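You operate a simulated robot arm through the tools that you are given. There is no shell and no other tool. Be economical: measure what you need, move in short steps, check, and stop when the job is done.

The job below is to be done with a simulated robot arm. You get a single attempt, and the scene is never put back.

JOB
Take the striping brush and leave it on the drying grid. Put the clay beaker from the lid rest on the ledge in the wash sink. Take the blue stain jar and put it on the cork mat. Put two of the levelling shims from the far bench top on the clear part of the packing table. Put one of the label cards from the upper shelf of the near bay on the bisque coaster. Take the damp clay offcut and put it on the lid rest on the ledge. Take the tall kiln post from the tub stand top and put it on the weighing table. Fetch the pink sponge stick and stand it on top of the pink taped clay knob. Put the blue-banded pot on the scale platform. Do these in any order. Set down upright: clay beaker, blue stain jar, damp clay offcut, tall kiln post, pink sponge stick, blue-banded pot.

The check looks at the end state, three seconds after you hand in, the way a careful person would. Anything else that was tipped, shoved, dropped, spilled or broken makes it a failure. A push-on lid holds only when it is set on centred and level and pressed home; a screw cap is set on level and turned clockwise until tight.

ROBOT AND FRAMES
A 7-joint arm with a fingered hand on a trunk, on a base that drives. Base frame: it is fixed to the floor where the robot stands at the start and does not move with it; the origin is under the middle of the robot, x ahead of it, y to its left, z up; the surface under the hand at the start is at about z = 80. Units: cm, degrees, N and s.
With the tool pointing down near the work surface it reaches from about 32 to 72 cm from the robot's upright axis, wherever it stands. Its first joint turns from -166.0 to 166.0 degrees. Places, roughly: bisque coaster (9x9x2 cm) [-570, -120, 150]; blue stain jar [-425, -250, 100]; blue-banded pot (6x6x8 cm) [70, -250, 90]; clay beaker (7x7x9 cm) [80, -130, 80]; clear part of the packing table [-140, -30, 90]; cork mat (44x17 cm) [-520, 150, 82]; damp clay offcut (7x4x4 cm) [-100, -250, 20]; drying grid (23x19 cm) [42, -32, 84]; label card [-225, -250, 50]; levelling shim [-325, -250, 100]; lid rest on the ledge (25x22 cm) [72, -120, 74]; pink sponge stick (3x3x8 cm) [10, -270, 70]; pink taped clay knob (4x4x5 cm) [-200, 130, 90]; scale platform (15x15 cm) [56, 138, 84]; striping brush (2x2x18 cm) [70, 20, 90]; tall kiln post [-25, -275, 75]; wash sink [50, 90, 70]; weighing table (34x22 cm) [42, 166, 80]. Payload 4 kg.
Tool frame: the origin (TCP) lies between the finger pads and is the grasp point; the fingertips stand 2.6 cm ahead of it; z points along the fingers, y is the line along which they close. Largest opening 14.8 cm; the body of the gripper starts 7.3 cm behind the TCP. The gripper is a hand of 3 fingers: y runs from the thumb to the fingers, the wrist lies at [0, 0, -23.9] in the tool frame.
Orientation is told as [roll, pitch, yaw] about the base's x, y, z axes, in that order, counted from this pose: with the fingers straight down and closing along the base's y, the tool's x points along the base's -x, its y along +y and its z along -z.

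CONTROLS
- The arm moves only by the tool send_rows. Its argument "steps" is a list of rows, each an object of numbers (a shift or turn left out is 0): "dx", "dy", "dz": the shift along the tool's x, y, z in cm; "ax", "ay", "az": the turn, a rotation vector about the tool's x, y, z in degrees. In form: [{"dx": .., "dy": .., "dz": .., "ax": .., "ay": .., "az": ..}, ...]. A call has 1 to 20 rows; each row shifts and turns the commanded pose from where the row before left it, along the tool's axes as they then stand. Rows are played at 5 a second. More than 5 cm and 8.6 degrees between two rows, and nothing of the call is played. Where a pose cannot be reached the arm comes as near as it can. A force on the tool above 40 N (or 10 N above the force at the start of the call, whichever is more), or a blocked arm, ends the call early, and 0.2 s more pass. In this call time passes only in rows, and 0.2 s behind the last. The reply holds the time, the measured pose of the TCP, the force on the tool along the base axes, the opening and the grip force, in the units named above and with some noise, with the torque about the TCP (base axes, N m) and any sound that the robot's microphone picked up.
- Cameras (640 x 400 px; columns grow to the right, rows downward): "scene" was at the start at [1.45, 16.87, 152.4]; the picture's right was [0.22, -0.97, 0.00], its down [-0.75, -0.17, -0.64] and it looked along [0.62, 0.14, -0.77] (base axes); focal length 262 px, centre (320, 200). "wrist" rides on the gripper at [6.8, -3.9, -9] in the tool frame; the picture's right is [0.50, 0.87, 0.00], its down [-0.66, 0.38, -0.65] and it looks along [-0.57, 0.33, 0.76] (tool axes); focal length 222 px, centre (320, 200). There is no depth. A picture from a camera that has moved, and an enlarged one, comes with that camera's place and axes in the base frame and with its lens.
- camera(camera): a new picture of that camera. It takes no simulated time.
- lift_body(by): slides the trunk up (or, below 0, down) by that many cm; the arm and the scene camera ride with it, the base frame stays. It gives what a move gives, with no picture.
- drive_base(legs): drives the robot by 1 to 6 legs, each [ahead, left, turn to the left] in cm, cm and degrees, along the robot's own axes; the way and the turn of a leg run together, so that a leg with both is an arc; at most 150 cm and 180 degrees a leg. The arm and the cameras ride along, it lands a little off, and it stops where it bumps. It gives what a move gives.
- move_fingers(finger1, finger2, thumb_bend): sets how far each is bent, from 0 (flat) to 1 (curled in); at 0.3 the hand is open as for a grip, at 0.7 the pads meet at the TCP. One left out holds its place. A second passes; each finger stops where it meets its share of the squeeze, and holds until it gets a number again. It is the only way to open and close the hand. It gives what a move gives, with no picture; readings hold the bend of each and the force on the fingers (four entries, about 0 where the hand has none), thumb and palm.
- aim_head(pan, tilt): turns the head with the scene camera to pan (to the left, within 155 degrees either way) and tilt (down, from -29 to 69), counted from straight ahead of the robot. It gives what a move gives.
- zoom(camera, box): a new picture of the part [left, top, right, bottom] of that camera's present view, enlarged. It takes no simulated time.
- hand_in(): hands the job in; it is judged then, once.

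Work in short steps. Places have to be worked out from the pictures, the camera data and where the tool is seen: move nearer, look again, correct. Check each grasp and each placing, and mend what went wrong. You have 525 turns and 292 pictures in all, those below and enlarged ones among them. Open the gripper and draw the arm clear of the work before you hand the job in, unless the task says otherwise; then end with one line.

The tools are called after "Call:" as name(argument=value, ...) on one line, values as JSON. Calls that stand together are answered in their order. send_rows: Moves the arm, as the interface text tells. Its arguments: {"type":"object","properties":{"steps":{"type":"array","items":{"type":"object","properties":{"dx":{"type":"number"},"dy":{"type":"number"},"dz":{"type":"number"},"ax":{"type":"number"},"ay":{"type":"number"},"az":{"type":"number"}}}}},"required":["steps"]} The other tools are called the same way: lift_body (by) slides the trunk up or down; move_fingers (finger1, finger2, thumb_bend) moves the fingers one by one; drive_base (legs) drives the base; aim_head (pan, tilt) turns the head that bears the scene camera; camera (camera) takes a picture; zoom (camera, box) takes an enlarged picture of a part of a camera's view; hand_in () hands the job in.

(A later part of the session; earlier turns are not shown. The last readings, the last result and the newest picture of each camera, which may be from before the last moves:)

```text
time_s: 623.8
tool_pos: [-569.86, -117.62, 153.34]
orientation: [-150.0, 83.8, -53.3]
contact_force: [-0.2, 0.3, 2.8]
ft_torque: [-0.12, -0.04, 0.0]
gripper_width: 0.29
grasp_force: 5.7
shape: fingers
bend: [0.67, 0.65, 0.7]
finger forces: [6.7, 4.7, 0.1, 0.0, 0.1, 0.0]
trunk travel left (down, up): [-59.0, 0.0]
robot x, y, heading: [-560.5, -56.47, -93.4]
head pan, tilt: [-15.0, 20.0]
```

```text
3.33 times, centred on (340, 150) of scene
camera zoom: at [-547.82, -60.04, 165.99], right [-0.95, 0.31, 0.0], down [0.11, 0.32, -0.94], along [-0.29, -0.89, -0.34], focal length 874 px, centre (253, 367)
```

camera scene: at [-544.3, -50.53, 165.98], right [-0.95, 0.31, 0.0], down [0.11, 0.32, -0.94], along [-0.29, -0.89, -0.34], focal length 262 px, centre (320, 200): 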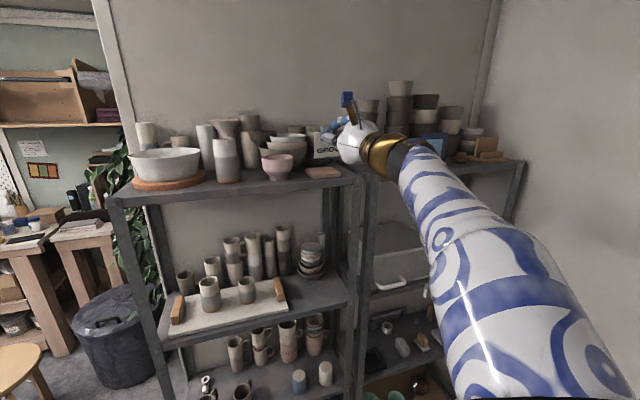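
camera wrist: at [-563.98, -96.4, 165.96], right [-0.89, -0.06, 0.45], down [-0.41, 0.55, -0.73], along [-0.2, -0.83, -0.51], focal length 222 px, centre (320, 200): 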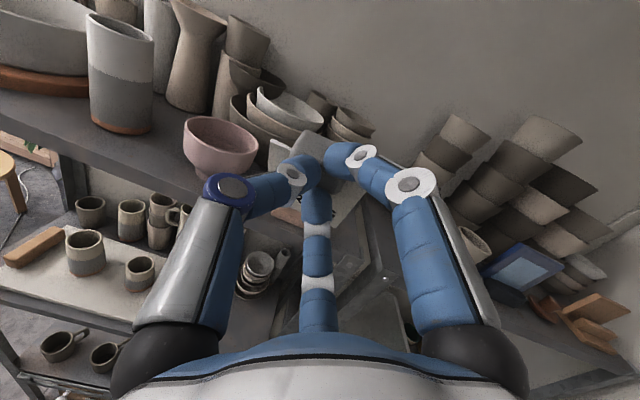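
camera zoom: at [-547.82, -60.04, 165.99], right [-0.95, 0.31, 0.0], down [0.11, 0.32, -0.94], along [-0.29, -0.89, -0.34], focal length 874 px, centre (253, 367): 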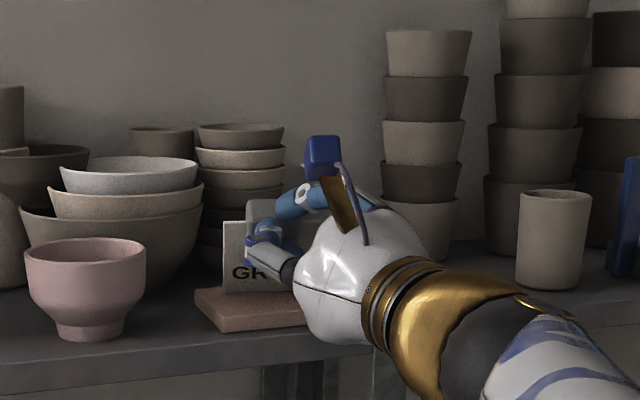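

Touching (2.8 N). Now lean the card back by pitching the tool down 40° about the card's lower edge.

Call:
send_rows(steps=[{"ay": -5, "dx": 0.29, "dz": 0.51}, {"ay": -5, "dx": 0.29, "dz": 0.51}, {"ay": -5, "dx": 0.29, "dz": 0.51}, {"ay": -5, "dx": 0.29, "dz": 0.51}])

Call:
zoom(camera="scene", box=[250, 90, 430, 210])

Call:
camera(camera="wrist")

```text
time_s: 624.8
tool_pos: [-569.59, -119.83, 154.3]
orientation: [-11.7, 74.8, 85.5]
contact_force: [-0.1, 0.3, 0.6]
ft_torque: [0.02, 0.0, 0.03]
gripper_width: 0.0
grasp_force: 0.1
shape: fingers
bend: [0.69, 0.69, 0.7]
finger forces: [0.0, 0.0, 0.0, 0.1, 0.1, 0.1]
trunk travel left (down, up): [-59.0, 0.0]
robot x, y, heading: [-560.41, -56.71, -93.4]
head pan, tilt: [-15.0, 20.0]
```

```text
3.33 times, centred on (340, 150) of scene
camera zoom: at [-547.83, -60.12, 165.98], right [-0.95, 0.31, 0.0], down [0.11, 0.33, -0.94], along [-0.29, -0.89, -0.34], focal length 874 px, centre (253, 367)
```

zoom: 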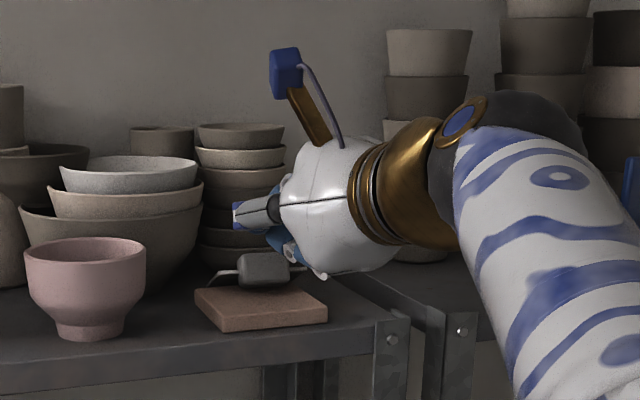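

```text
84 pictures are left
camera wrist: at [-566.98, -112.65, 163.41], right [-0.87, -0.23, 0.44], down [-0.45, 0.75, -0.49], along [-0.22, -0.62, -0.76], focal length 222 px, centre (320, 200)
```

wrist: 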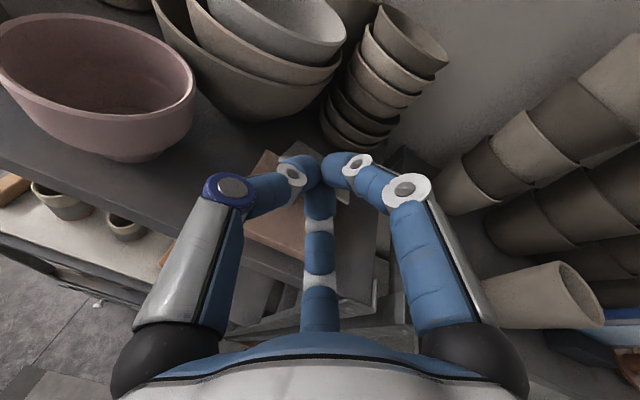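

The card slipped free and lies near the coaster's back. Raise the hand carefully and look.

Call:
send_rows(steps=[{"dx": 1.5, "dz": -1}, {"dx": 2.5, "dz": -1.5}, {"dx": 2.5, "dz": -3}, {"dz": -3}])

Call:
zoom(camera="scene", box=[270, 130, 370, 200])

Call:
camera(camera="wrist")

```text
time_s: 625.8
tool_pos: [-570.81, -113.26, 162.8]
orientation: [-11.7, 75.0, 85.5]
contact_force: [-0.2, 1.0, -0.1]
ft_torque: [-0.03, 0.02, 0.0]
gripper_width: 0.0
grasp_force: 0.0
shape: fingers
bend: [0.69, 0.69, 0.7]
finger forces: [0.0, 0.0, 0.0, 0.1, 0.0, 0.1]
trunk travel left (down, up): [-59.0, 0.0]
robot x, y, heading: [-560.26, -56.25, -93.2]
head pan, tilt: [-15.0, 20.0]
```

```text
5.71 times, centred on (320, 165) of scene
camera zoom: at [-547.81, -59.97, 165.99], right [-0.95, 0.31, 0.0], down [0.11, 0.32, -0.94], along [-0.29, -0.89, -0.34], focal length 1499 px, centre (320, 400)
```

zoom: 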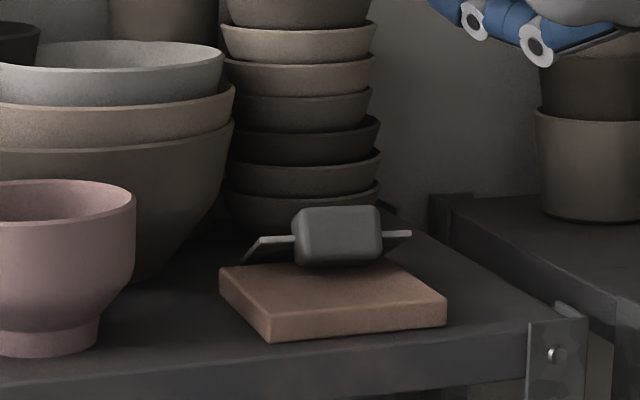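

```text
82 pictures are left
camera wrist: at [-568.06, -105.95, 171.84], right [-0.87, -0.23, 0.44], down [-0.45, 0.75, -0.49], along [-0.22, -0.62, -0.76], focal length 222 px, centre (320, 200)
```

wrist: 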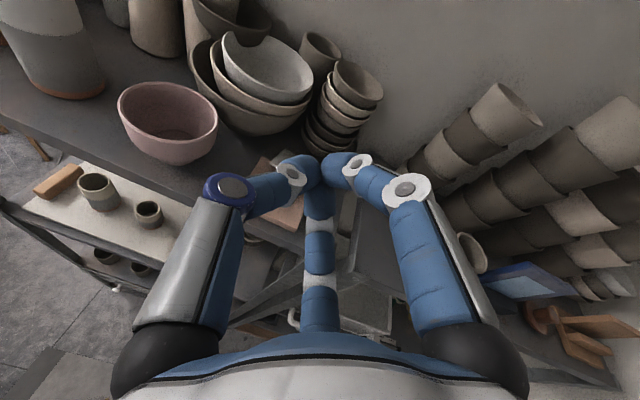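

Call:
send_rows(steps=[{"dy": 3.5, "dx": 1}, {"dy": 3.5}, {"dy": 3.5}])

Call:
zoom(camera="wrist", box=[200, 80, 360, 220])

```text
time_s: 626.6
tool_pos: [-581.37, -115.16, 163.38]
orientation: [-11.9, 74.9, 85.2]
contact_force: [-0.5, -0.5, -0.9]
ft_torque: [0.0, 0.0, 0.02]
gripper_width: 0.01
grasp_force: 0.0
shape: fingers
bend: [0.69, 0.69, 0.7]
finger forces: [0.0, 0.0, 0.1, 0.0, 0.1, 0.0]
trunk travel left (down, up): [-59.0, 0.0]
robot x, y, heading: [-560.4, -56.65, -93.0]
head pan, tilt: [-15.0, 20.0]
```

```text
2.86 times, centred on (280, 150) of wrist
camera zoom: at [-578.67, -107.78, 172.37], right [-0.87, -0.23, 0.44], down [-0.45, 0.75, -0.49], along [-0.22, -0.62, -0.76], focal length 635 px, centre (434, 343)
```

zoom: 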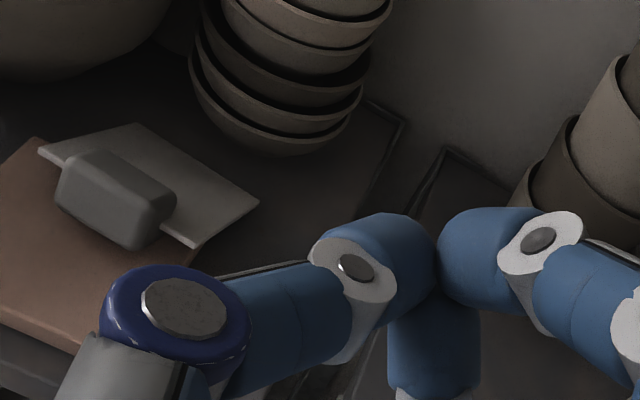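

The clip sits on the coaster but half the card hangs off the back-right; it must come ~3.5 cm toward me and 1.5 cm to +x. I test how steeply the tool can point down at this height.

Call:
send_rows(steps=[{"ay": -6}, {"ay": -6}, {"ay": -6}, {"ay": -6}, {"ay": -6}, {"ay": -6}, {"ay": -6}, {"ay": -6}, {"ay": -6}])

Call:
zoom(camera="wrist", box=[140, 20, 400, 220])

```text
time_s: 628.6
tool_pos: [-575.3, -107.81, 150.75]
orientation: [-3.6, 32.9, 94.8]
contact_force: [0.2, 0.5, 0.5]
ft_torque: [0.01, 0.01, -0.02]
gripper_width: 0.01
grasp_force: 0.0
shape: fingers
bend: [0.69, 0.69, 0.7]
finger forces: [0.0, 0.0, 0.1, 0.1, 0.0, 0.0]
out of reach, approached as far as the arm can: row 1, 2, 3, 4, 5, 6, 7, 8, 9
trunk travel left (down, up): [-59.0, 0.0]
robot x, y, heading: [-560.19, -56.2, -93.4]
head pan, tilt: [-15.0, 20.0]
```

```text
2.00 times, centred on (270, 120) of wrist
camera zoom: at [-571.88, -108.15, 162.22], right [-0.82, -0.52, 0.23], down [-0.49, 0.85, 0.17], along [-0.28, 0.03, -0.96], focal length 444 px, centre (420, 360)
```

zoom: 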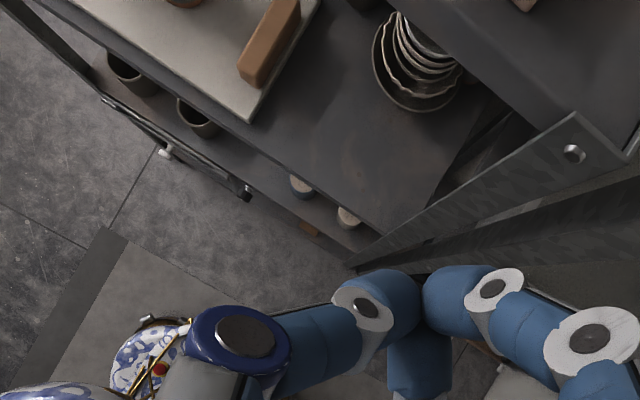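

At this distance the limit is about 45–50° down. I reverse the pitch, then drive closer to gain height reach.

Call:
send_rows(steps=[{"ay": 6}, {"ay": 6}, {"ay": 6}, {"ay": 6}, {"ay": 6}, {"ay": 6}, {"ay": 6}, {"ay": 6}, {"ay": 6}])

Call:
send_rows(steps=[{"dz": -4}, {"dz": -4}, {"dz": -4}, {"dy": -3.5}, {"dy": -3.5}, {"dy": -3}])

```text
time_s: 630.6
tool_pos: [-575.33, -107.6, 150.9]
orientation: [-48.5, 85.8, 48.2]
contact_force: [-0.4, 0.4, -0.1]
ft_torque: [-0.02, 0.01, 0.01]
gripper_width: 0.02
grasp_force: 0.1
shape: fingers
bend: [0.69, 0.69, 0.7]
finger forces: [0.0, 0.0, 0.1, 0.0, 0.0, 0.0]
trunk travel left (down, up): [-59.0, 0.0]
robot x, y, heading: [-560.25, -56.47, -93.1]
head pan, tilt: [-15.0, 20.0]
```

```text
time_s: 632.0
tool_pos: [-566.81, -94.39, 152.23]
orientation: [-47.7, 85.9, 49.2]
contact_force: [0.2, -0.8, -0.2]
ft_torque: [-0.03, -0.01, -0.01]
gripper_width: 0.01
grasp_force: 0.1
shape: fingers
bend: [0.69, 0.69, 0.7]
finger forces: [0.0, 0.0, 0.1, 0.0, 0.0, 0.1]
trunk travel left (down, up): [-59.0, 0.0]
robot x, y, heading: [-560.28, -56.11, -93.5]
head pan, tilt: [-15.0, 20.0]
```

Best regrasp: roll the hand so the thumb is on top and the two fingers straddle the clip's ends. That needs a -270° roll, done here in free space.

Call:
send_rows(steps=[{"az": -8.4}, {"az": -8.4}, {"az": -8.4}, {"az": -8.4}, {"az": -8.4}, {"az": -8.4}, {"az": -8.4}, {"az": -8.4}, {"az": -8.4}, {"az": -8.4}, {"az": -8.4}, {"az": -8.4}, {"az": -8.4}, {"az": -8.4}, {"az": -8.4}, {"az": -8.4}, {"az": -8.4}, {"az": -8.4}, {"az": -8.4}, {"az": -8.4}])

Call:
send_rows(steps=[{"az": -8.5}, {"az": -8.5}, {"az": -8.5}, {"az": -8.5}, {"az": -8.5}, {"az": -8.5}, {"az": -8.5}, {"az": -8.5}, {"az": -8.5}, {"az": -8.5}, {"az": -8.5}, {"az": -8.5}])

Call:
camera(camera="wrist")

```text
time_s: 636.2
tool_pos: [-566.83, -94.44, 151.86]
orientation: [79.9, -74.9, -163.3]
contact_force: [-0.1, 0.5, -0.4]
ft_torque: [0.01, 0.01, -0.02]
gripper_width: 0.0
grasp_force: 0.0
shape: fingers
bend: [0.69, 0.69, 0.7]
finger forces: [0.0, 0.1, 0.0, 0.1, 0.1, 0.1]
trunk travel left (down, up): [-59.0, 0.0]
robot x, y, heading: [-560.23, -56.68, -93.2]
head pan, tilt: [-15.0, 20.0]
```

```text
time_s: 638.8
tool_pos: [-566.76, -94.36, 151.99]
orientation: [-87.3, -2.9, 6.8]
contact_force: [0.3, -0.4, 0.7]
ft_torque: [0.01, 0.01, 0.0]
gripper_width: 0.0
grasp_force: 0.0
shape: fingers
bend: [0.69, 0.69, 0.7]
finger forces: [0.0, 0.0, 0.0, 0.0, 0.1, 0.0]
trunk travel left (down, up): [-59.0, 0.0]
robot x, y, heading: [-560.39, -56.7, -93.0]
head pan, tilt: [-15.0, 20.0]
```

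```text
79 pictures are left
camera wrist: at [-574.7, -86.56, 155.92], right [-0.46, -0.01, -0.89], down [0.59, 0.75, -0.31], along [0.67, -0.67, -0.33], focal length 222 px, centre (320, 200)
```

wrist: 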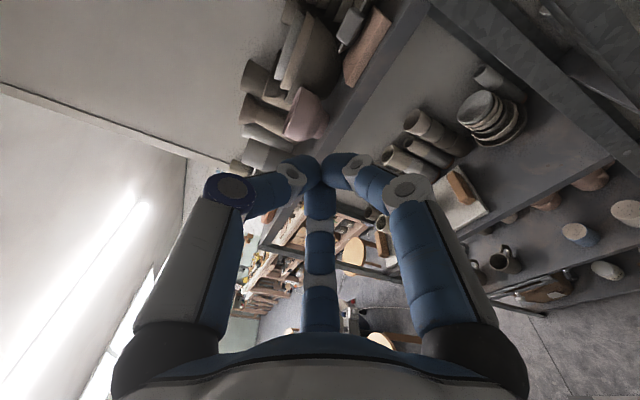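

Roll done (thumb up). Now preshape, pitch down 25°, and move to a start point above-front of the clip.

Call:
move_fingers(finger1=0.52, finger2=0.52, thumb_bend=0.48)

Call:
send_rows(steps=[{"ax": -5, "dy": -1}, {"ax": -5, "dy": -1}, {"ax": -5, "dy": -1}, {"ax": -5, "dy": -1}, {"ax": -5, "dy": -1}])

Call:
camera(camera="wrist")

```text
time_s: 639.8
tool_pos: [-566.82, -94.52, 151.98]
orientation: [-87.2, -3.1, 6.8]
contact_force: [-0.1, 0.0, 0.4]
ft_torque: [-0.02, 0.0, 0.0]
gripper_width: 6.15
grasp_force: 0.0
shape: fingers
bend: [0.52, 0.52, 0.48]
finger forces: [0.0, 0.0, 0.1, 0.0, 0.1, 0.1]
trunk travel left (down, up): [-59.0, 0.0]
robot x, y, heading: [-560.23, -56.39, -93.1]
head pan, tilt: [-15.0, 20.0]
```

```text
time_s: 641.0
tool_pos: [-567.05, -95.56, 156.92]
orientation: [-62.3, -3.0, 6.8]
contact_force: [0.2, -0.3, 0.7]
ft_torque: [-0.02, 0.01, 0.03]
gripper_width: 6.19
grasp_force: 0.1
shape: fingers
bend: [0.52, 0.52, 0.48]
finger forces: [0.1, 0.0, 0.1, 0.0, 0.0, 0.0]
trunk travel left (down, up): [-59.0, 0.0]
robot x, y, heading: [-560.3, -56.91, -93.0]
head pan, tilt: [-15.0, 20.0]
```

```text
78 pictures are left
camera wrist: at [-574.58, -90.38, 164.16], right [-0.5, 0.35, -0.79], down [0.56, 0.83, 0.0], along [0.66, -0.44, -0.61], focal length 222 px, centre (320, 200)
```

wrist: 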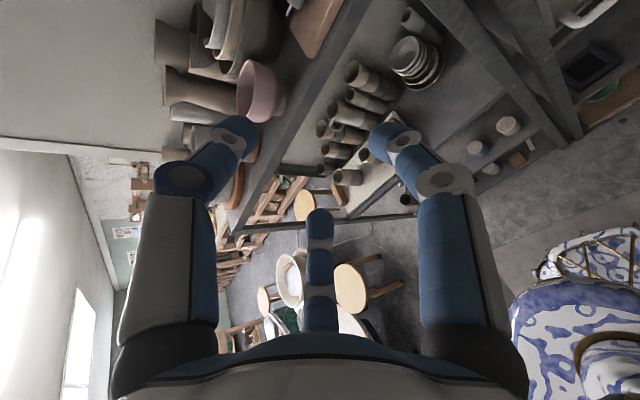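

Call:
drive_base(legs=[[18, 0, 0]])

Call:
send_rows(steps=[{"dx": 1.5, "dy": 0.3, "dz": 1}, {"dx": 1.5, "dy": 0.3, "dz": 1}, {"dx": 1.36, "dy": 0.27, "dz": 1}])

Call:
camera(camera="wrist")

Call:
camera(camera="scene")

```text
time_s: 642.5
tool_pos: [-567.81, -113.61, 156.85]
orientation: [-62.2, -3.0, 6.8]
contact_force: [0.3, -0.8, -0.1]
ft_torque: [0.01, 0.01, 0.0]
gripper_width: 6.2
grasp_force: 0.0
shape: fingers
bend: [0.52, 0.52, 0.48]
finger forces: [0.0, 0.0, 0.0, 0.1, 0.0, 0.1]
trunk travel left (down, up): [-59.0, 0.0]
robot x, y, heading: [-561.31, -74.31, -93.3]
head pan, tilt: [-15.0, 20.0]
```

```text
time_s: 643.3
tool_pos: [-571.97, -116.32, 154.52]
orientation: [-62.2, -3.0, 6.9]
contact_force: [0.0, -0.3, -0.1]
ft_torque: [0.02, 0.01, 0.0]
gripper_width: 6.22
grasp_force: 0.1
shape: fingers
bend: [0.52, 0.52, 0.48]
finger forces: [0.0, 0.1, 0.1, 0.0, 0.0, 0.0]
trunk travel left (down, up): [-59.0, 0.0]
robot x, y, heading: [-561.1, -74.74, -93.3]
head pan, tilt: [-15.0, 20.0]
```

```text
77 pictures are left
camera wrist: at [-579.67, -111.12, 161.72], right [-0.5, 0.35, -0.79], down [0.56, 0.83, 0.0], along [0.66, -0.44, -0.61], focal length 222 px, centre (320, 200)
```

wrist: 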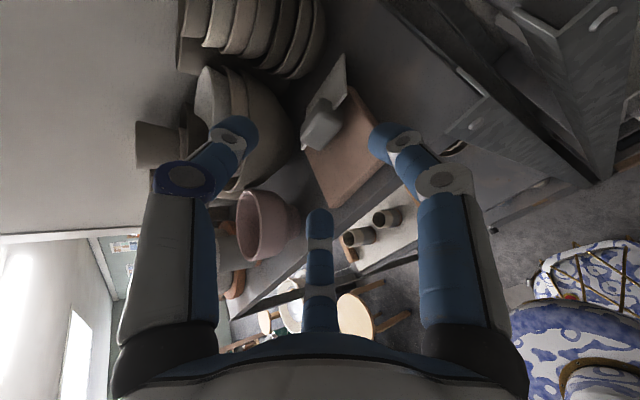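

```text
76 pictures are left
camera scene: at [-548.84, -78.04, 165.98], right [-0.95, 0.31, 0.0], down [0.11, 0.33, -0.94], along [-0.29, -0.89, -0.34], focal length 262 px, centre (320, 200)
```

scene: 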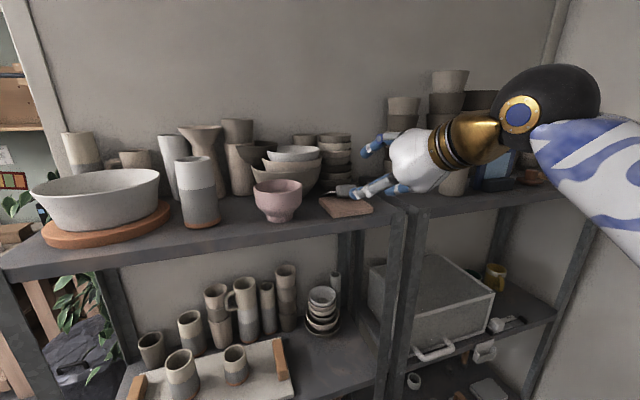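

The clip lies right on the approach axis, ~10 cm ahead. Advance 7 cm and check.

Call:
send_rows(steps=[{"dx": -0.5, "dy": -0.3, "dz": 2}, {"dz": 2}, {"dz": 2}, {"dz": 1}])

Call:
zoom(camera="wrist", box=[200, 60, 440, 260])

```text
time_s: 644.3
tool_pos: [-570.49, -122.56, 151.51]
orientation: [-62.2, -3.0, 6.8]
contact_force: [0.0, 0.3, 0.7]
ft_torque: [0.02, -0.02, 0.0]
gripper_width: 6.19
grasp_force: 0.1
shape: fingers
bend: [0.52, 0.52, 0.48]
finger forces: [0.0, 0.1, 0.1, 0.0, 0.0, 0.1]
trunk travel left (down, up): [-59.0, 0.0]
robot x, y, heading: [-561.24, -74.43, -93.1]
head pan, tilt: [-15.0, 20.0]
```

```text
2.00 times, centred on (320, 160) of wrist
camera zoom: at [-578.2, -117.37, 158.79], right [-0.5, 0.35, -0.79], down [0.56, 0.83, 0.0], along [0.66, -0.44, -0.61], focal length 444 px, centre (320, 280)
```

zoom: 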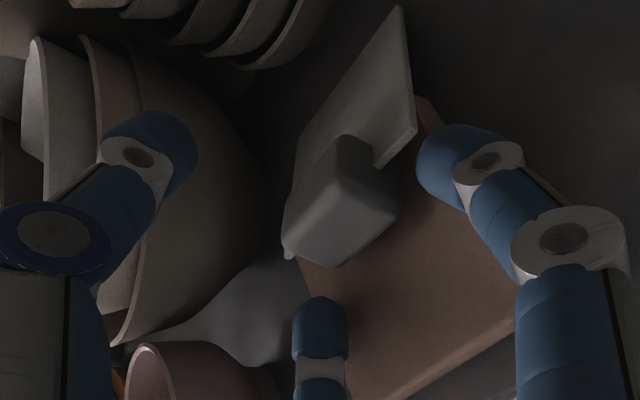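

Call:
send_rows(steps=[{"dz": 1.4}, {"dz": 1.4}])

Call:
zoom(camera="wrist", box=[200, 60, 440, 260])

```text
time_s: 644.9
tool_pos: [-570.2, -124.71, 150.34]
orientation: [-62.5, -3.1, 6.8]
contact_force: [-2.8, 7.4, 15.0]
ft_torque: [-0.21, 0.18, -0.11]
gripper_width: 5.48
grasp_force: 8.6
shape: fingers
bend: [0.53, 0.54, 0.48]
finger forces: [9.9, 5.0, 0.1, 0.0, 2.2, 0.0]
trunk travel left (down, up): [-59.0, 0.0]
robot x, y, heading: [-561.1, -74.53, -93.1]
head pan, tilt: [-15.0, 20.0]
```

```text
2.00 times, centred on (320, 160) of wrist
camera zoom: at [-577.92, -119.43, 157.66], right [-0.5, 0.34, -0.79], down [0.56, 0.83, 0.0], along [0.66, -0.45, -0.61], focal length 444 px, centre (320, 280)
```

zoom: 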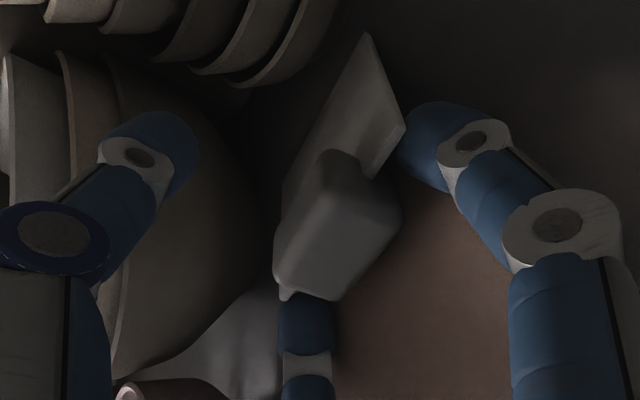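

Fingertips touch the coaster; raise 0.6, then close gently.

Call:
send_rows(steps=[{"dy": -0.6}])

Call:
move_fingers(finger1=0.64, finger2=0.64, thumb_bend=0.62)

Call:
zoom(camera="wrist", box=[200, 60, 440, 260])

```text
time_s: 645.3
tool_pos: [-570.2, -124.91, 150.89]
orientation: [-62.3, -3.1, 6.7]
contact_force: [-3.2, 10.4, 7.5]
ft_torque: [-0.3, 0.08, -0.09]
gripper_width: 5.49
grasp_force: 7.7
shape: fingers
bend: [0.53, 0.53, 0.5]
finger forces: [5.0, 1.7, 0.1, 0.1, 8.8, 0.0]
trunk travel left (down, up): [-59.0, 0.0]
robot x, y, heading: [-561.33, -74.06, -93.4]
head pan, tilt: [-15.0, 20.0]
```

```text
time_s: 646.3
tool_pos: [-570.16, -125.22, 150.7]
orientation: [-62.2, -2.9, 6.7]
contact_force: [-0.5, 0.1, -0.8]
ft_torque: [0.0, 0.01, 0.02]
gripper_width: 2.78
grasp_force: 4.8
shape: fingers
bend: [0.59, 0.59, 0.62]
finger forces: [4.8, 4.8, 0.1, 0.1, 0.1, 0.0]
trunk travel left (down, up): [-59.0, 0.0]
robot x, y, heading: [-561.71, -74.45, -93.2]
head pan, tilt: [-15.0, 20.0]
```

```text
2.00 times, centred on (320, 160) of wrist
camera zoom: at [-577.83, -119.99, 157.98], right [-0.5, 0.35, -0.79], down [0.56, 0.83, 0.0], along [0.66, -0.44, -0.61], focal length 444 px, centre (320, 280)
```

zoom: 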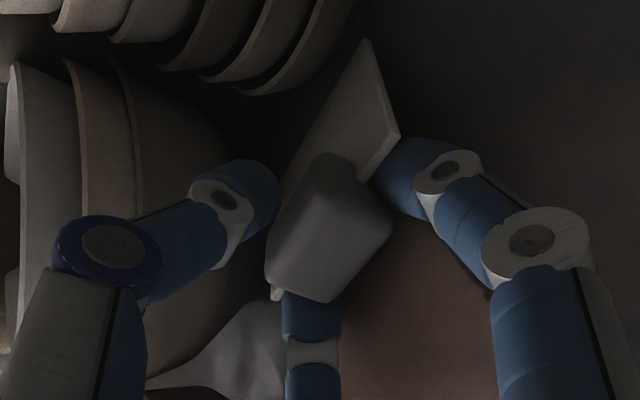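

The two fingers hold the clip's ends. Bring the thumb lightly onto it, then drag +y 3.7, +x 1.2 slowly with slight lift.

Call:
move_fingers(finger1=0.66, finger2=0.66, thumb_bend=0.68)

Call:
send_rows(steps=[{"dy": -0.4}, {"dz": -0.65, "dx": -0.35, "dy": 0.33}, {"dz": -0.65, "dx": -0.35, "dy": 0.33}, {"dz": -0.65, "dx": -0.35, "dy": 0.33}, {"dz": -0.65, "dx": -0.35, "dy": 0.33}, {"dz": -0.65, "dx": -0.3, "dy": 0.33}])

Call:
camera(camera="wrist")

Call:
zoom(camera="scene", box=[280, 130, 420, 230])

```text
time_s: 647.3
tool_pos: [-570.11, -125.17, 150.7]
orientation: [-62.2, -2.9, 6.9]
contact_force: [1.2, -0.1, -0.8]
ft_torque: [0.03, -0.01, 0.03]
gripper_width: 2.34
grasp_force: 7.8
shape: fingers
bend: [0.59, 0.59, 0.66]
finger forces: [6.1, 6.3, 0.0, 0.0, 3.3, 0.0]
trunk travel left (down, up): [-59.0, 0.0]
robot x, y, heading: [-561.24, -74.14, -93.0]
head pan, tilt: [-15.0, 20.0]
```

```text
time_s: 648.7
tool_pos: [-568.88, -121.62, 151.28]
orientation: [-62.1, -3.0, 6.7]
contact_force: [-0.2, -0.5, -0.1]
ft_torque: [0.02, 0.03, -0.03]
gripper_width: 2.34
grasp_force: 7.7
shape: fingers
bend: [0.59, 0.59, 0.66]
finger forces: [6.1, 6.3, 0.0, 0.1, 3.3, 0.1]
trunk travel left (down, up): [-59.0, 0.0]
robot x, y, heading: [-561.37, -74.44, -92.9]
head pan, tilt: [-15.0, 20.0]
```

```text
72 pictures are left
camera wrist: at [-576.54, -116.35, 158.44], right [-0.5, 0.35, -0.79], down [0.56, 0.83, 0.0], along [0.66, -0.44, -0.61], focal length 222 px, centre (320, 200)
```

wrist: 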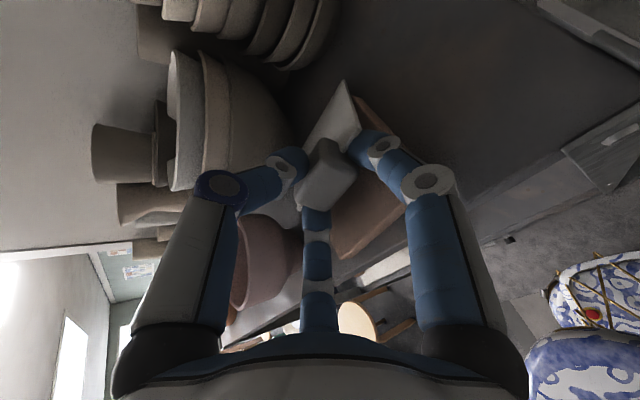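

```text
4.00 times, centred on (350, 180) of scene
camera zoom: at [-548.82, -78.01, 165.98], right [-0.95, 0.31, 0.0], down [0.11, 0.32, -0.94], along [-0.29, -0.89, -0.34], focal length 1049 px, centre (200, 280)
```

zoom: 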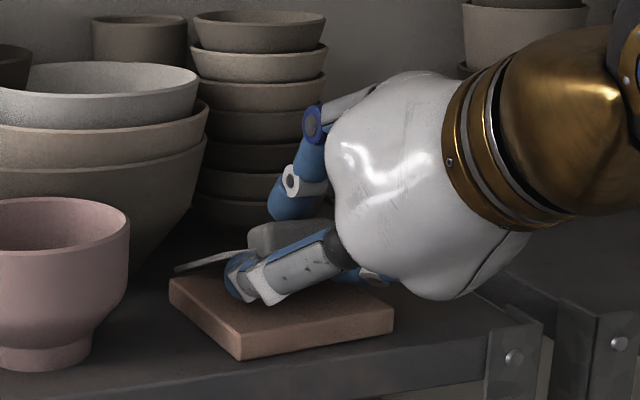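

The card now spans y≈-122…-128.5, x≈-566.8…-572.3, all on the coaster. Lower slightly and release.

Call:
send_rows(steps=[{"dz": -0.3, "dy": 0.35}, {"dy": 0.35}, {"dy": 0.3}])

Call:
move_fingers(finger1=0.55, finger2=0.55, thumb_bend=0.5)

Call:
zoom(camera="wrist", box=[200, 60, 440, 260])

```text
time_s: 649.5
tool_pos: [-568.91, -120.82, 150.48]
orientation: [-62.2, -3.1, 6.9]
contact_force: [0.3, -0.5, 1.0]
ft_torque: [-0.18, 0.02, 0.01]
gripper_width: 2.29
grasp_force: 9.0
shape: fingers
bend: [0.59, 0.59, 0.67]
finger forces: [6.4, 5.9, 0.0, 0.1, 6.1, 0.0]
trunk travel left (down, up): [-59.0, 0.0]
robot x, y, heading: [-561.19, -74.55, -93.3]
head pan, tilt: [-15.0, 20.0]
```

```text
time_s: 650.5
tool_pos: [-568.82, -120.7, 150.61]
orientation: [-62.4, -3.0, 6.8]
contact_force: [0.0, 0.4, 6.2]
ft_torque: [-0.14, 0.03, -0.02]
gripper_width: 4.72
grasp_force: 3.1
shape: fingers
bend: [0.58, 0.56, 0.5]
finger forces: [4.1, 1.9, 0.0, 0.0, 0.1, 0.0]
trunk travel left (down, up): [-59.0, 0.0]
robot x, y, heading: [-561.55, -74.15, -93.1]
head pan, tilt: [-15.0, 20.0]
```

```text
2.00 times, centred on (320, 160) of wrist
camera zoom: at [-576.6, -115.59, 157.78], right [-0.5, 0.35, -0.79], down [0.56, 0.83, 0.0], along [0.66, -0.44, -0.61], focal length 444 px, centre (320, 280)
```

zoom: 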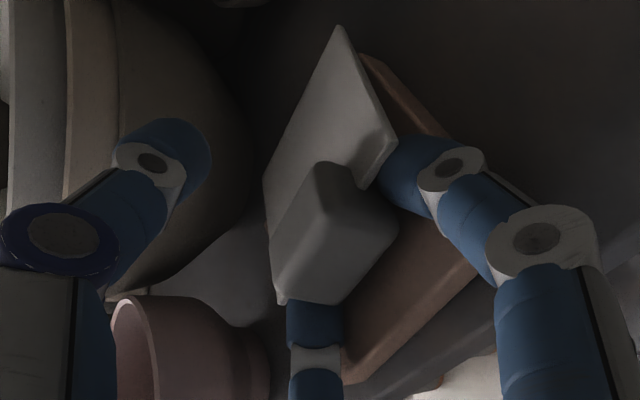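

Released. Lift up and back away, then view.

Call:
send_rows(steps=[{"dy": -0.9, "dz": -0.46}, {"dy": -0.9, "dz": -0.46}, {"dy": -1.8, "dz": -0.9}, {"dy": -2, "dz": -2}, {"dz": -4}, {"dz": -4}, {"dz": -4}])

Call:
zoom(camera="scene", box=[280, 130, 420, 230])

Call:
zoom(camera="wrist", box=[220, 20, 440, 200])

```text
time_s: 652.1
tool_pos: [-570.82, -109.34, 162.82]
orientation: [-62.1, -3.0, 6.6]
contact_force: [-0.5, -0.2, 0.4]
ft_torque: [-0.02, 0.02, 0.0]
gripper_width: 5.38
grasp_force: 0.0
shape: fingers
bend: [0.55, 0.55, 0.5]
finger forces: [0.0, 0.1, 0.0, 0.1, 0.0, 0.0]
trunk travel left (down, up): [-59.0, 0.0]
robot x, y, heading: [-561.17, -73.84, -93.3]
head pan, tilt: [-15.0, 20.0]
```

```text
4.00 times, centred on (350, 180) of scene
camera zoom: at [-548.83, -77.98, 165.99], right [-0.95, 0.31, 0.0], down [0.11, 0.32, -0.94], along [-0.29, -0.89, -0.34], focal length 1049 px, centre (200, 280)
```

zoom: 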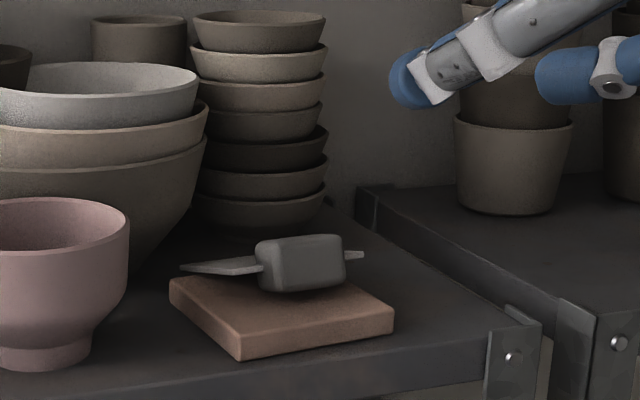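

```text
2.22 times, centred on (330, 110) of wrist
camera zoom: at [-578.55, -104.14, 170.09], right [-0.5, 0.35, -0.79], down [0.56, 0.83, 0.0], along [0.66, -0.44, -0.61], focal length 494 px, centre (298, 400)
```

zoom: 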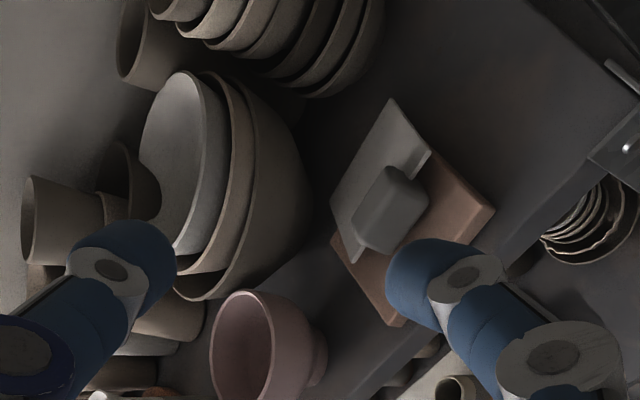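

The clip is on the coaster but the card still overhangs ~3 cm at the back. Regrasp the same way and pull 3.2 cm more toward me.

Call:
move_fingers(finger1=0.52, finger2=0.52, thumb_bend=0.48)

Call:
send_rows(steps=[{"dx": 0.12, "dy": 1.07, "dz": 2.46}, {"dx": 0.12, "dy": 1.07, "dz": 2.46}, {"dx": 0.12, "dy": 1.07, "dz": 2.46}, {"dx": 0.11, "dy": 1.07, "dz": 2.46}, {"dz": 2}, {"dz": 2}, {"dz": 2}])

Call:
zoom(camera="wrist", box=[200, 60, 440, 260])

```text
time_s: 653.1
tool_pos: [-570.79, -109.41, 162.8]
orientation: [-62.3, -3.1, 6.8]
contact_force: [-0.2, 0.0, -0.4]
ft_torque: [-0.01, 0.0, -0.01]
gripper_width: 6.16
grasp_force: 0.1
shape: fingers
bend: [0.52, 0.52, 0.48]
finger forces: [0.0, 0.1, 0.0, 0.1, 0.0, 0.0]
trunk travel left (down, up): [-59.0, 0.0]
robot x, y, heading: [-561.5, -74.15, -93.2]
head pan, tilt: [-15.0, 20.0]
```

```text
time_s: 654.7
tool_pos: [-569.23, -121.74, 151.55]
orientation: [-62.2, -3.0, 6.8]
contact_force: [0.2, -0.5, 0.3]
ft_torque: [0.0, -0.03, 0.01]
gripper_width: 6.16
grasp_force: 0.0
shape: fingers
bend: [0.52, 0.52, 0.48]
finger forces: [0.0, 0.0, 0.1, 0.1, 0.1, 0.0]
trunk travel left (down, up): [-59.0, 0.0]
robot x, y, heading: [-561.46, -74.39, -93.2]
head pan, tilt: [-15.0, 20.0]
```

```text
2.00 times, centred on (320, 160) of wrist
camera zoom: at [-576.94, -116.53, 158.83], right [-0.5, 0.35, -0.79], down [0.56, 0.83, 0.0], along [0.66, -0.44, -0.61], focal length 444 px, centre (320, 280)
```

zoom: 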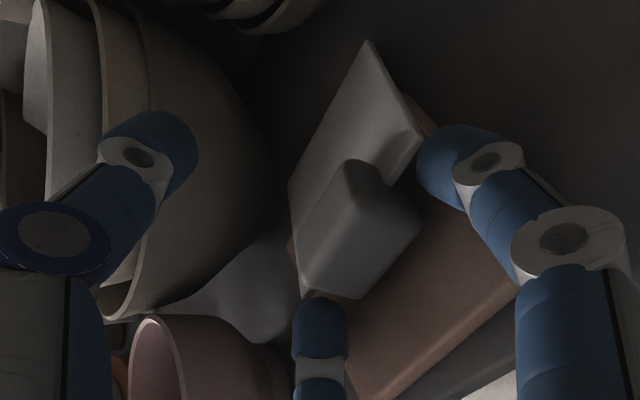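

Call:
send_rows(steps=[{"dx": 0.5, "dy": 0.4, "dz": 0.6}, {"dz": 0.7}])

Call:
move_fingers(finger1=0.64, finger2=0.64, thumb_bend=0.64)

Call:
zoom(camera="wrist", box=[200, 60, 440, 260])

```text
time_s: 655.3
tool_pos: [-569.54, -122.56, 150.63]
orientation: [-62.3, -2.9, 6.8]
contact_force: [-0.4, 1.9, 3.7]
ft_torque: [0.0, -0.08, 0.01]
gripper_width: 6.21
grasp_force: 2.3
shape: fingers
bend: [0.52, 0.53, 0.48]
finger forces: [0.8, 3.3, 0.0, 0.1, 0.0, 0.1]
trunk travel left (down, up): [-59.0, 0.0]
robot x, y, heading: [-561.17, -74.82, -93.2]
head pan, tilt: [-15.0, 20.0]
```

```text
time_s: 656.3
tool_pos: [-569.53, -122.44, 150.73]
orientation: [-62.2, -3.1, 6.7]
contact_force: [0.1, 0.2, 0.5]
ft_torque: [0.0, 0.02, -0.02]
gripper_width: 2.71
grasp_force: 5.8
shape: fingers
bend: [0.58, 0.59, 0.63]
finger forces: [5.1, 5.0, 0.0, 0.1, 1.3, 0.0]
trunk travel left (down, up): [-59.0, 0.0]
robot x, y, heading: [-561.01, -74.46, -93.1]
head pan, tilt: [-15.0, 20.0]
```

```text
2.00 times, centred on (320, 160) of wrist
camera zoom: at [-577.28, -117.44, 157.88], right [-0.5, 0.35, -0.79], down [0.56, 0.83, 0.0], along [0.66, -0.44, -0.61], focal length 444 px, centre (320, 280)
```

zoom: 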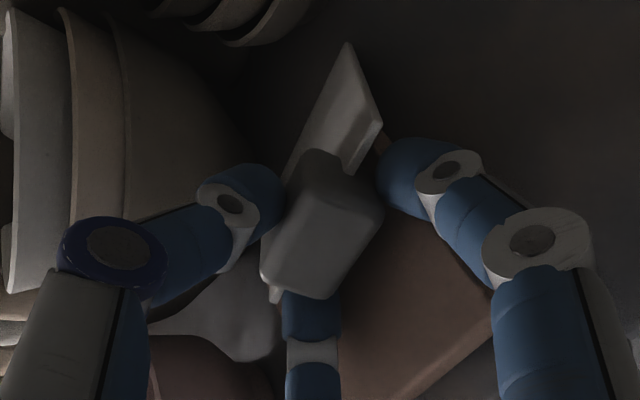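

Gripped again. Pull +y 3.2 cm slowly.

Call:
send_rows(steps=[{"dy": -0.3}, {"dz": -0.56, "dy": 0.3, "dx": -0.08}, {"dz": -0.56, "dy": 0.3, "dx": -0.08}, {"dz": -0.56, "dy": 0.3, "dx": -0.08}, {"dz": -0.56, "dy": 0.3, "dx": -0.08}, {"dz": -0.56, "dy": 0.3, "dx": -0.08}, {"dy": 0.4}])

Call:
move_fingers(finger1=0.55, finger2=0.55, thumb_bend=0.5)

Call:
send_rows(steps=[{"dy": -0.9, "dz": -0.46}, {"dy": -0.9, "dz": -0.46}, {"dy": -1.8, "dz": -0.9}, {"dy": -2, "dz": -2}, {"dz": -4}, {"dz": -4}])

Call:
zoom(camera="wrist", box=[220, 20, 440, 200])

Call:
zoom(camera="scene", box=[280, 130, 420, 230])

```text
time_s: 657.9
tool_pos: [-569.62, -119.3, 150.54]
orientation: [-62.2, -3.0, 6.8]
contact_force: [-0.6, -1.1, 1.1]
ft_torque: [-0.1, -0.04, -0.01]
gripper_width: 2.67
grasp_force: 6.1
shape: fingers
bend: [0.58, 0.59, 0.63]
finger forces: [5.0, 4.9, 0.0, 0.0, 2.4, 0.0]
trunk travel left (down, up): [-59.0, 0.0]
robot x, y, heading: [-561.31, -74.74, -93.0]
head pan, tilt: [-15.0, 20.0]
```

```text
time_s: 658.9
tool_pos: [-569.62, -119.27, 150.53]
orientation: [-62.2, -3.0, 6.8]
contact_force: [-1.2, -0.6, 1.6]
ft_torque: [-0.06, 0.01, -0.02]
gripper_width: 5.25
grasp_force: 1.0
shape: fingers
bend: [0.56, 0.56, 0.5]
finger forces: [0.6, 1.8, 0.1, 0.0, 0.0, 0.0]
trunk travel left (down, up): [-59.0, 0.0]
robot x, y, heading: [-561.37, -74.34, -93.0]
head pan, tilt: [-15.0, 20.0]
```

```text
time_s: 660.3
tool_pos: [-571.13, -111.57, 160.93]
orientation: [-62.1, -3.0, 6.8]
contact_force: [0.1, 0.1, -0.4]
ft_torque: [-0.04, -0.04, -0.02]
gripper_width: 5.38
grasp_force: 0.0
shape: fingers
bend: [0.55, 0.55, 0.5]
finger forces: [0.2, 0.0, 0.0, 0.0, 0.0, 0.0]
trunk travel left (down, up): [-59.0, 0.0]
robot x, y, heading: [-561.09, -74.38, -93.0]
head pan, tilt: [-15.0, 20.0]
```

```text
2.22 times, centred on (330, 110) of wrist
camera zoom: at [-578.88, -106.39, 168.15], right [-0.5, 0.35, -0.79], down [0.56, 0.83, 0.0], along [0.66, -0.44, -0.61], focal length 494 px, centre (298, 400)
```

zoom: 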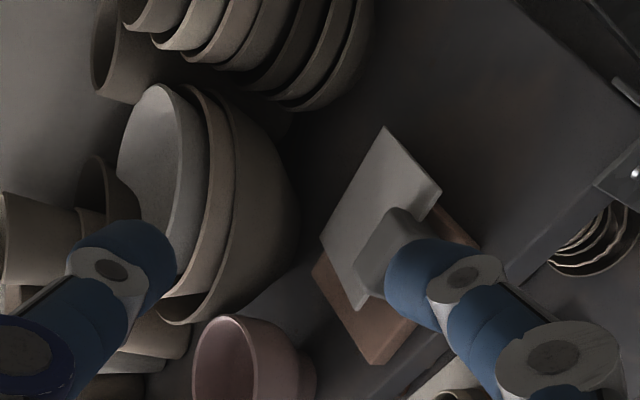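

```text
4.00 times, centred on (350, 180) of scene
camera zoom: at [-548.83, -77.98, 165.98], right [-0.95, 0.31, 0.0], down [0.11, 0.32, -0.94], along [-0.29, -0.89, -0.34], focal length 1049 px, centre (200, 280)
```

zoom: 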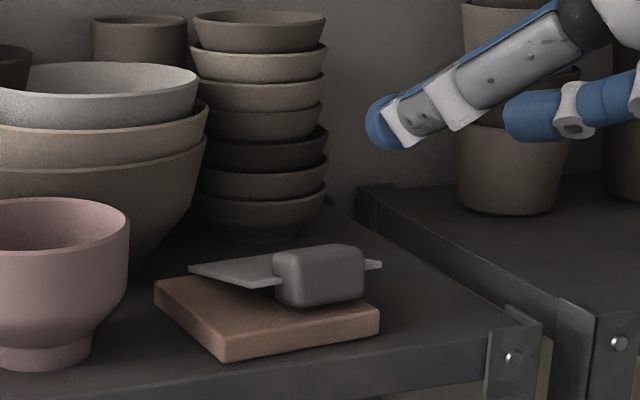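

The card with its clip now rests on the coaster (only ~1 cm of a corner overhangs), stable. I back away and restore the hand to the normal pointing-down pose.

Call:
drive_base(legs=[[-26, 0, 0], [0, 60, 0]])

Call:
send_rows(steps=[{"ax": 5}, {"ax": 5}, {"ax": 5}, {"ax": 5}, {"ax": 5}, {"dy": 4}, {"dy": 4}, {"dy": 4}, {"dy": 4}, {"dy": 4}, {"dy": 4}, {"dy": 4}, {"dy": 4}, {"dy": 4}])

Call:
send_rows(steps=[{"az": 7.5}, {"az": 7.5}, {"az": 7.5}, {"az": 7.5}, {"az": 7.5}, {"az": 7.5}, {"az": 7.5}, {"az": 7.5}, {"az": 7.5}, {"az": 7.5}, {"az": 7.5}, {"az": 7.5}])

```text
time_s: 665.1
tool_pos: [-510.31, -89.63, 160.82]
orientation: [-62.2, -3.0, 6.3]
contact_force: [-1.0, -0.7, 0.6]
ft_torque: [0.01, 0.01, -0.03]
gripper_width: 5.4
grasp_force: 0.1
shape: fingers
bend: [0.55, 0.55, 0.5]
finger forces: [0.1, 0.0, 0.0, 0.1, 0.0, 0.0]
trunk travel left (down, up): [-59.0, 0.0]
robot x, y, heading: [-499.98, -52.64, -93.6]
head pan, tilt: [-15.0, 20.0]
```

```text
time_s: 668.1
tool_pos: [-513.52, -90.36, 133.09]
orientation: [-87.2, -3.0, 6.4]
contact_force: [-0.3, -0.9, 0.1]
ft_torque: [0.03, 0.0, 0.01]
gripper_width: 5.4
grasp_force: 0.0
shape: fingers
bend: [0.55, 0.55, 0.5]
finger forces: [0.0, 0.0, 0.0, 0.0, 0.1, 0.0]
out of reach, approached as far as the arm can: row 12, 13, 14
trunk travel left (down, up): [-59.0, 0.0]
robot x, y, heading: [-499.97, -52.19, -93.7]
head pan, tilt: [-15.0, 20.0]
```

```text
time_s: 670.7
tool_pos: [-513.61, -90.16, 133.02]
orientation: [47.4, -85.7, -131.0]
contact_force: [0.1, 0.0, -0.8]
ft_torque: [0.02, 0.0, 0.05]
gripper_width: 5.39
grasp_force: 0.0
shape: fingers
bend: [0.55, 0.55, 0.5]
finger forces: [0.0, 0.0, 0.1, 0.1, 0.0, 0.0]
trunk travel left (down, up): [-59.0, 0.0]
robot x, y, heading: [-499.88, -52.15, -93.7]
head pan, tilt: [-15.0, 20.0]
```

Call:
send_rows(steps=[{"ay": 7.2}, {"ay": 7.2}, {"ay": 7.2}, {"ay": 7.2}, {"ay": 7.2}, {"ay": 7.2}, {"ay": 7.2}, {"ay": 7.2}, {"ay": 7.2}, {"ay": 7.2}, {"ay": 7.2}, {"ay": 7.2}, {"dz": 4}, {"dz": 4}, {"dz": 4}, {"dz": 4}])

Call:
lift_body(by=-9)

```text
time_s: 674.1
tool_pos: [-512.47, -90.47, 116.89]
orientation: [3.0, -0.9, -83.8]
contact_force: [0.1, -0.3, 0.2]
ft_torque: [-0.02, -0.01, -0.02]
gripper_width: 5.38
grasp_force: 0.0
shape: fingers
bend: [0.55, 0.55, 0.5]
finger forces: [0.0, 0.0, 0.0, 0.0, 0.1, 0.1]
trunk travel left (down, up): [-59.0, 0.0]
robot x, y, heading: [-500.32, -52.31, -93.4]
head pan, tilt: [-15.0, 20.0]
```

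```text
time_s: 675.4
tool_pos: [-512.56, -90.33, 107.89]
orientation: [3.0, -0.8, -83.7]
contact_force: [0.7, 0.5, -0.3]
ft_torque: [-0.02, 0.05, 0.0]
gripper_width: 5.39
grasp_force: 0.0
shape: fingers
bend: [0.55, 0.55, 0.5]
finger forces: [0.0, 0.1, 0.0, 0.0, 0.0, 0.0]
trunk travel left (down, up): [-50.0, 9.0]
robot x, y, heading: [-499.96, -52.24, -93.6]
head pan, tilt: [-15.0, 20.0]
```

Call:
send_rows(steps=[{"ax": 3, "ay": 0.8}, {"az": 5}, {"az": 5}])

Call:
drive_base(legs=[[0, 0, 3.6], [-115, 0, 0], [0, 145, 0], [0, 147, 0]])

```text
time_s: 676.2
tool_pos: [-512.51, -90.53, 107.89]
orientation: [0.0, 0.0, -94.0]
contact_force: [0.7, 0.1, -0.2]
ft_torque: [0.01, -0.03, -0.03]
gripper_width: 5.37
grasp_force: 0.1
shape: fingers
bend: [0.55, 0.55, 0.5]
finger forces: [0.1, 0.1, 0.0, 0.0, 0.0, 0.1]
trunk travel left (down, up): [-50.0, 9.0]
robot x, y, heading: [-500.22, -52.22, -93.7]
head pan, tilt: [-15.0, 20.0]
```

```text
time_s: 696.0
tool_pos: [-216.99, 25.93, 107.98]
orientation: [0.0, 0.0, -88.4]
contact_force: [0.3, -0.8, -0.7]
ft_torque: [0.03, 0.0, 0.0]
gripper_width: 5.38
grasp_force: 0.1
shape: fingers
bend: [0.55, 0.55, 0.5]
finger forces: [0.0, 0.1, 0.0, 0.1, 0.0, 0.0]
trunk travel left (down, up): [-50.0, 9.0]
robot x, y, heading: [-208.09, 65.13, -88.4]
head pan, tilt: [-15.0, 20.0]
```

Call:
drive_base(legs=[[0, 0, -1.6], [125, 0, 0], [126, 0, 0], [0, -80, 0], [0, -75, 0]])

Call:
aim_head(pan=-30, tilt=30)

Call:
camera(camera="scene")

Call:
camera(camera="wrist")

```text
time_s: 716.3
tool_pos: [-376.48, -220.25, 108.01]
orientation: [-0.1, 0.0, -93.0]
contact_force: [-0.3, 0.4, 0.2]
ft_torque: [0.02, 0.01, 0.01]
gripper_width: 5.39
grasp_force: 0.1
shape: fingers
bend: [0.55, 0.55, 0.5]
finger forces: [0.0, 0.1, 0.1, 0.1, 0.0, 0.0]
trunk travel left (down, up): [-50.0, 9.0]
robot x, y, heading: [-364.82, -181.67, -92.8]
head pan, tilt: [-15.0, 20.0]
stopped in leg 5: the robot was blocked; the commanded pose is now the measured one
```

```text
time_s: 717.1
tool_pos: [-376.54, -220.34, 107.98]
orientation: [0.0, -0.1, -92.9]
contact_force: [0.1, 0.0, -0.1]
ft_torque: [-0.01, 0.02, -0.02]
gripper_width: 5.39
grasp_force: 0.1
shape: fingers
bend: [0.55, 0.55, 0.5]
finger forces: [0.0, 0.0, 0.1, 0.0, 0.1, 0.0]
trunk travel left (down, up): [-50.0, 9.0]
robot x, y, heading: [-364.43, -182.02, -92.7]
head pan, tilt: [-30.0, 30.0]
```

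```text
63 pictures are left
camera scene: at [-354.18, -184.35, 155.38], right [-0.84, 0.54, 0.0], down [0.27, 0.42, -0.87], along [-0.47, -0.73, -0.5], focal length 262 px, centre (320, 200)
```

scene: 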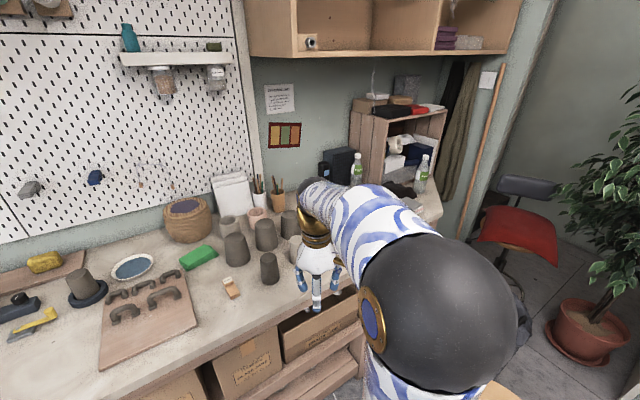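

```text
62 pictures are left
camera wrist: at [-379.98, -213.47, 116.95], right [0.89, 0.46, 0.0], down [0.34, -0.67, 0.65], along [0.3, -0.58, -0.76], focal length 222 px, centre (320, 200)
```

wrist: 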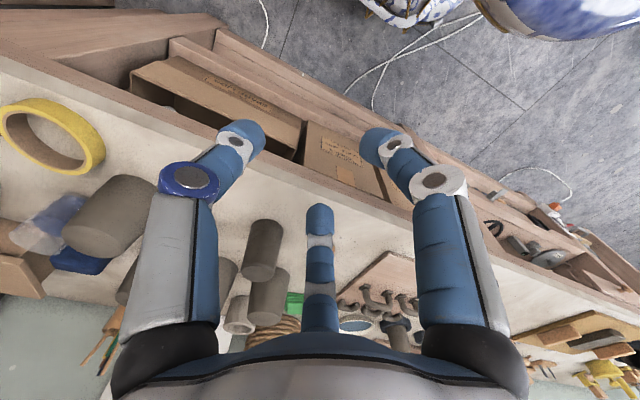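

The robot stopped near the stool. Zoom at the blue item on the left of the wrist view.

Call:
zoom(camera="wrist", box=[0, 80, 200, 300])

```text
1.82 times, centred on (100, 190) of wrist
camera zoom: at [-379.98, -213.47, 116.95], right [0.89, 0.46, 0.0], down [0.34, -0.67, 0.65], along [0.3, -0.58, -0.76], focal length 404 px, centre (720, 218)
```

zoom: 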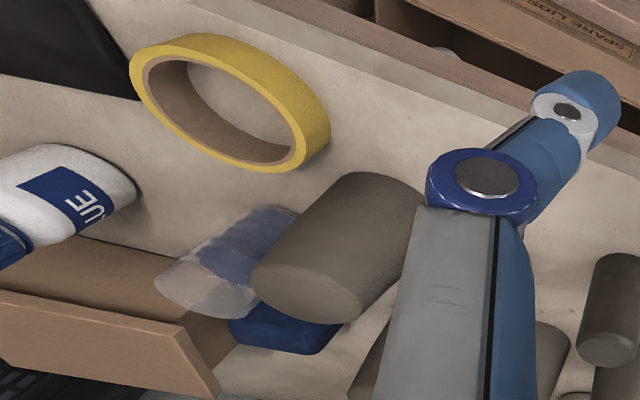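

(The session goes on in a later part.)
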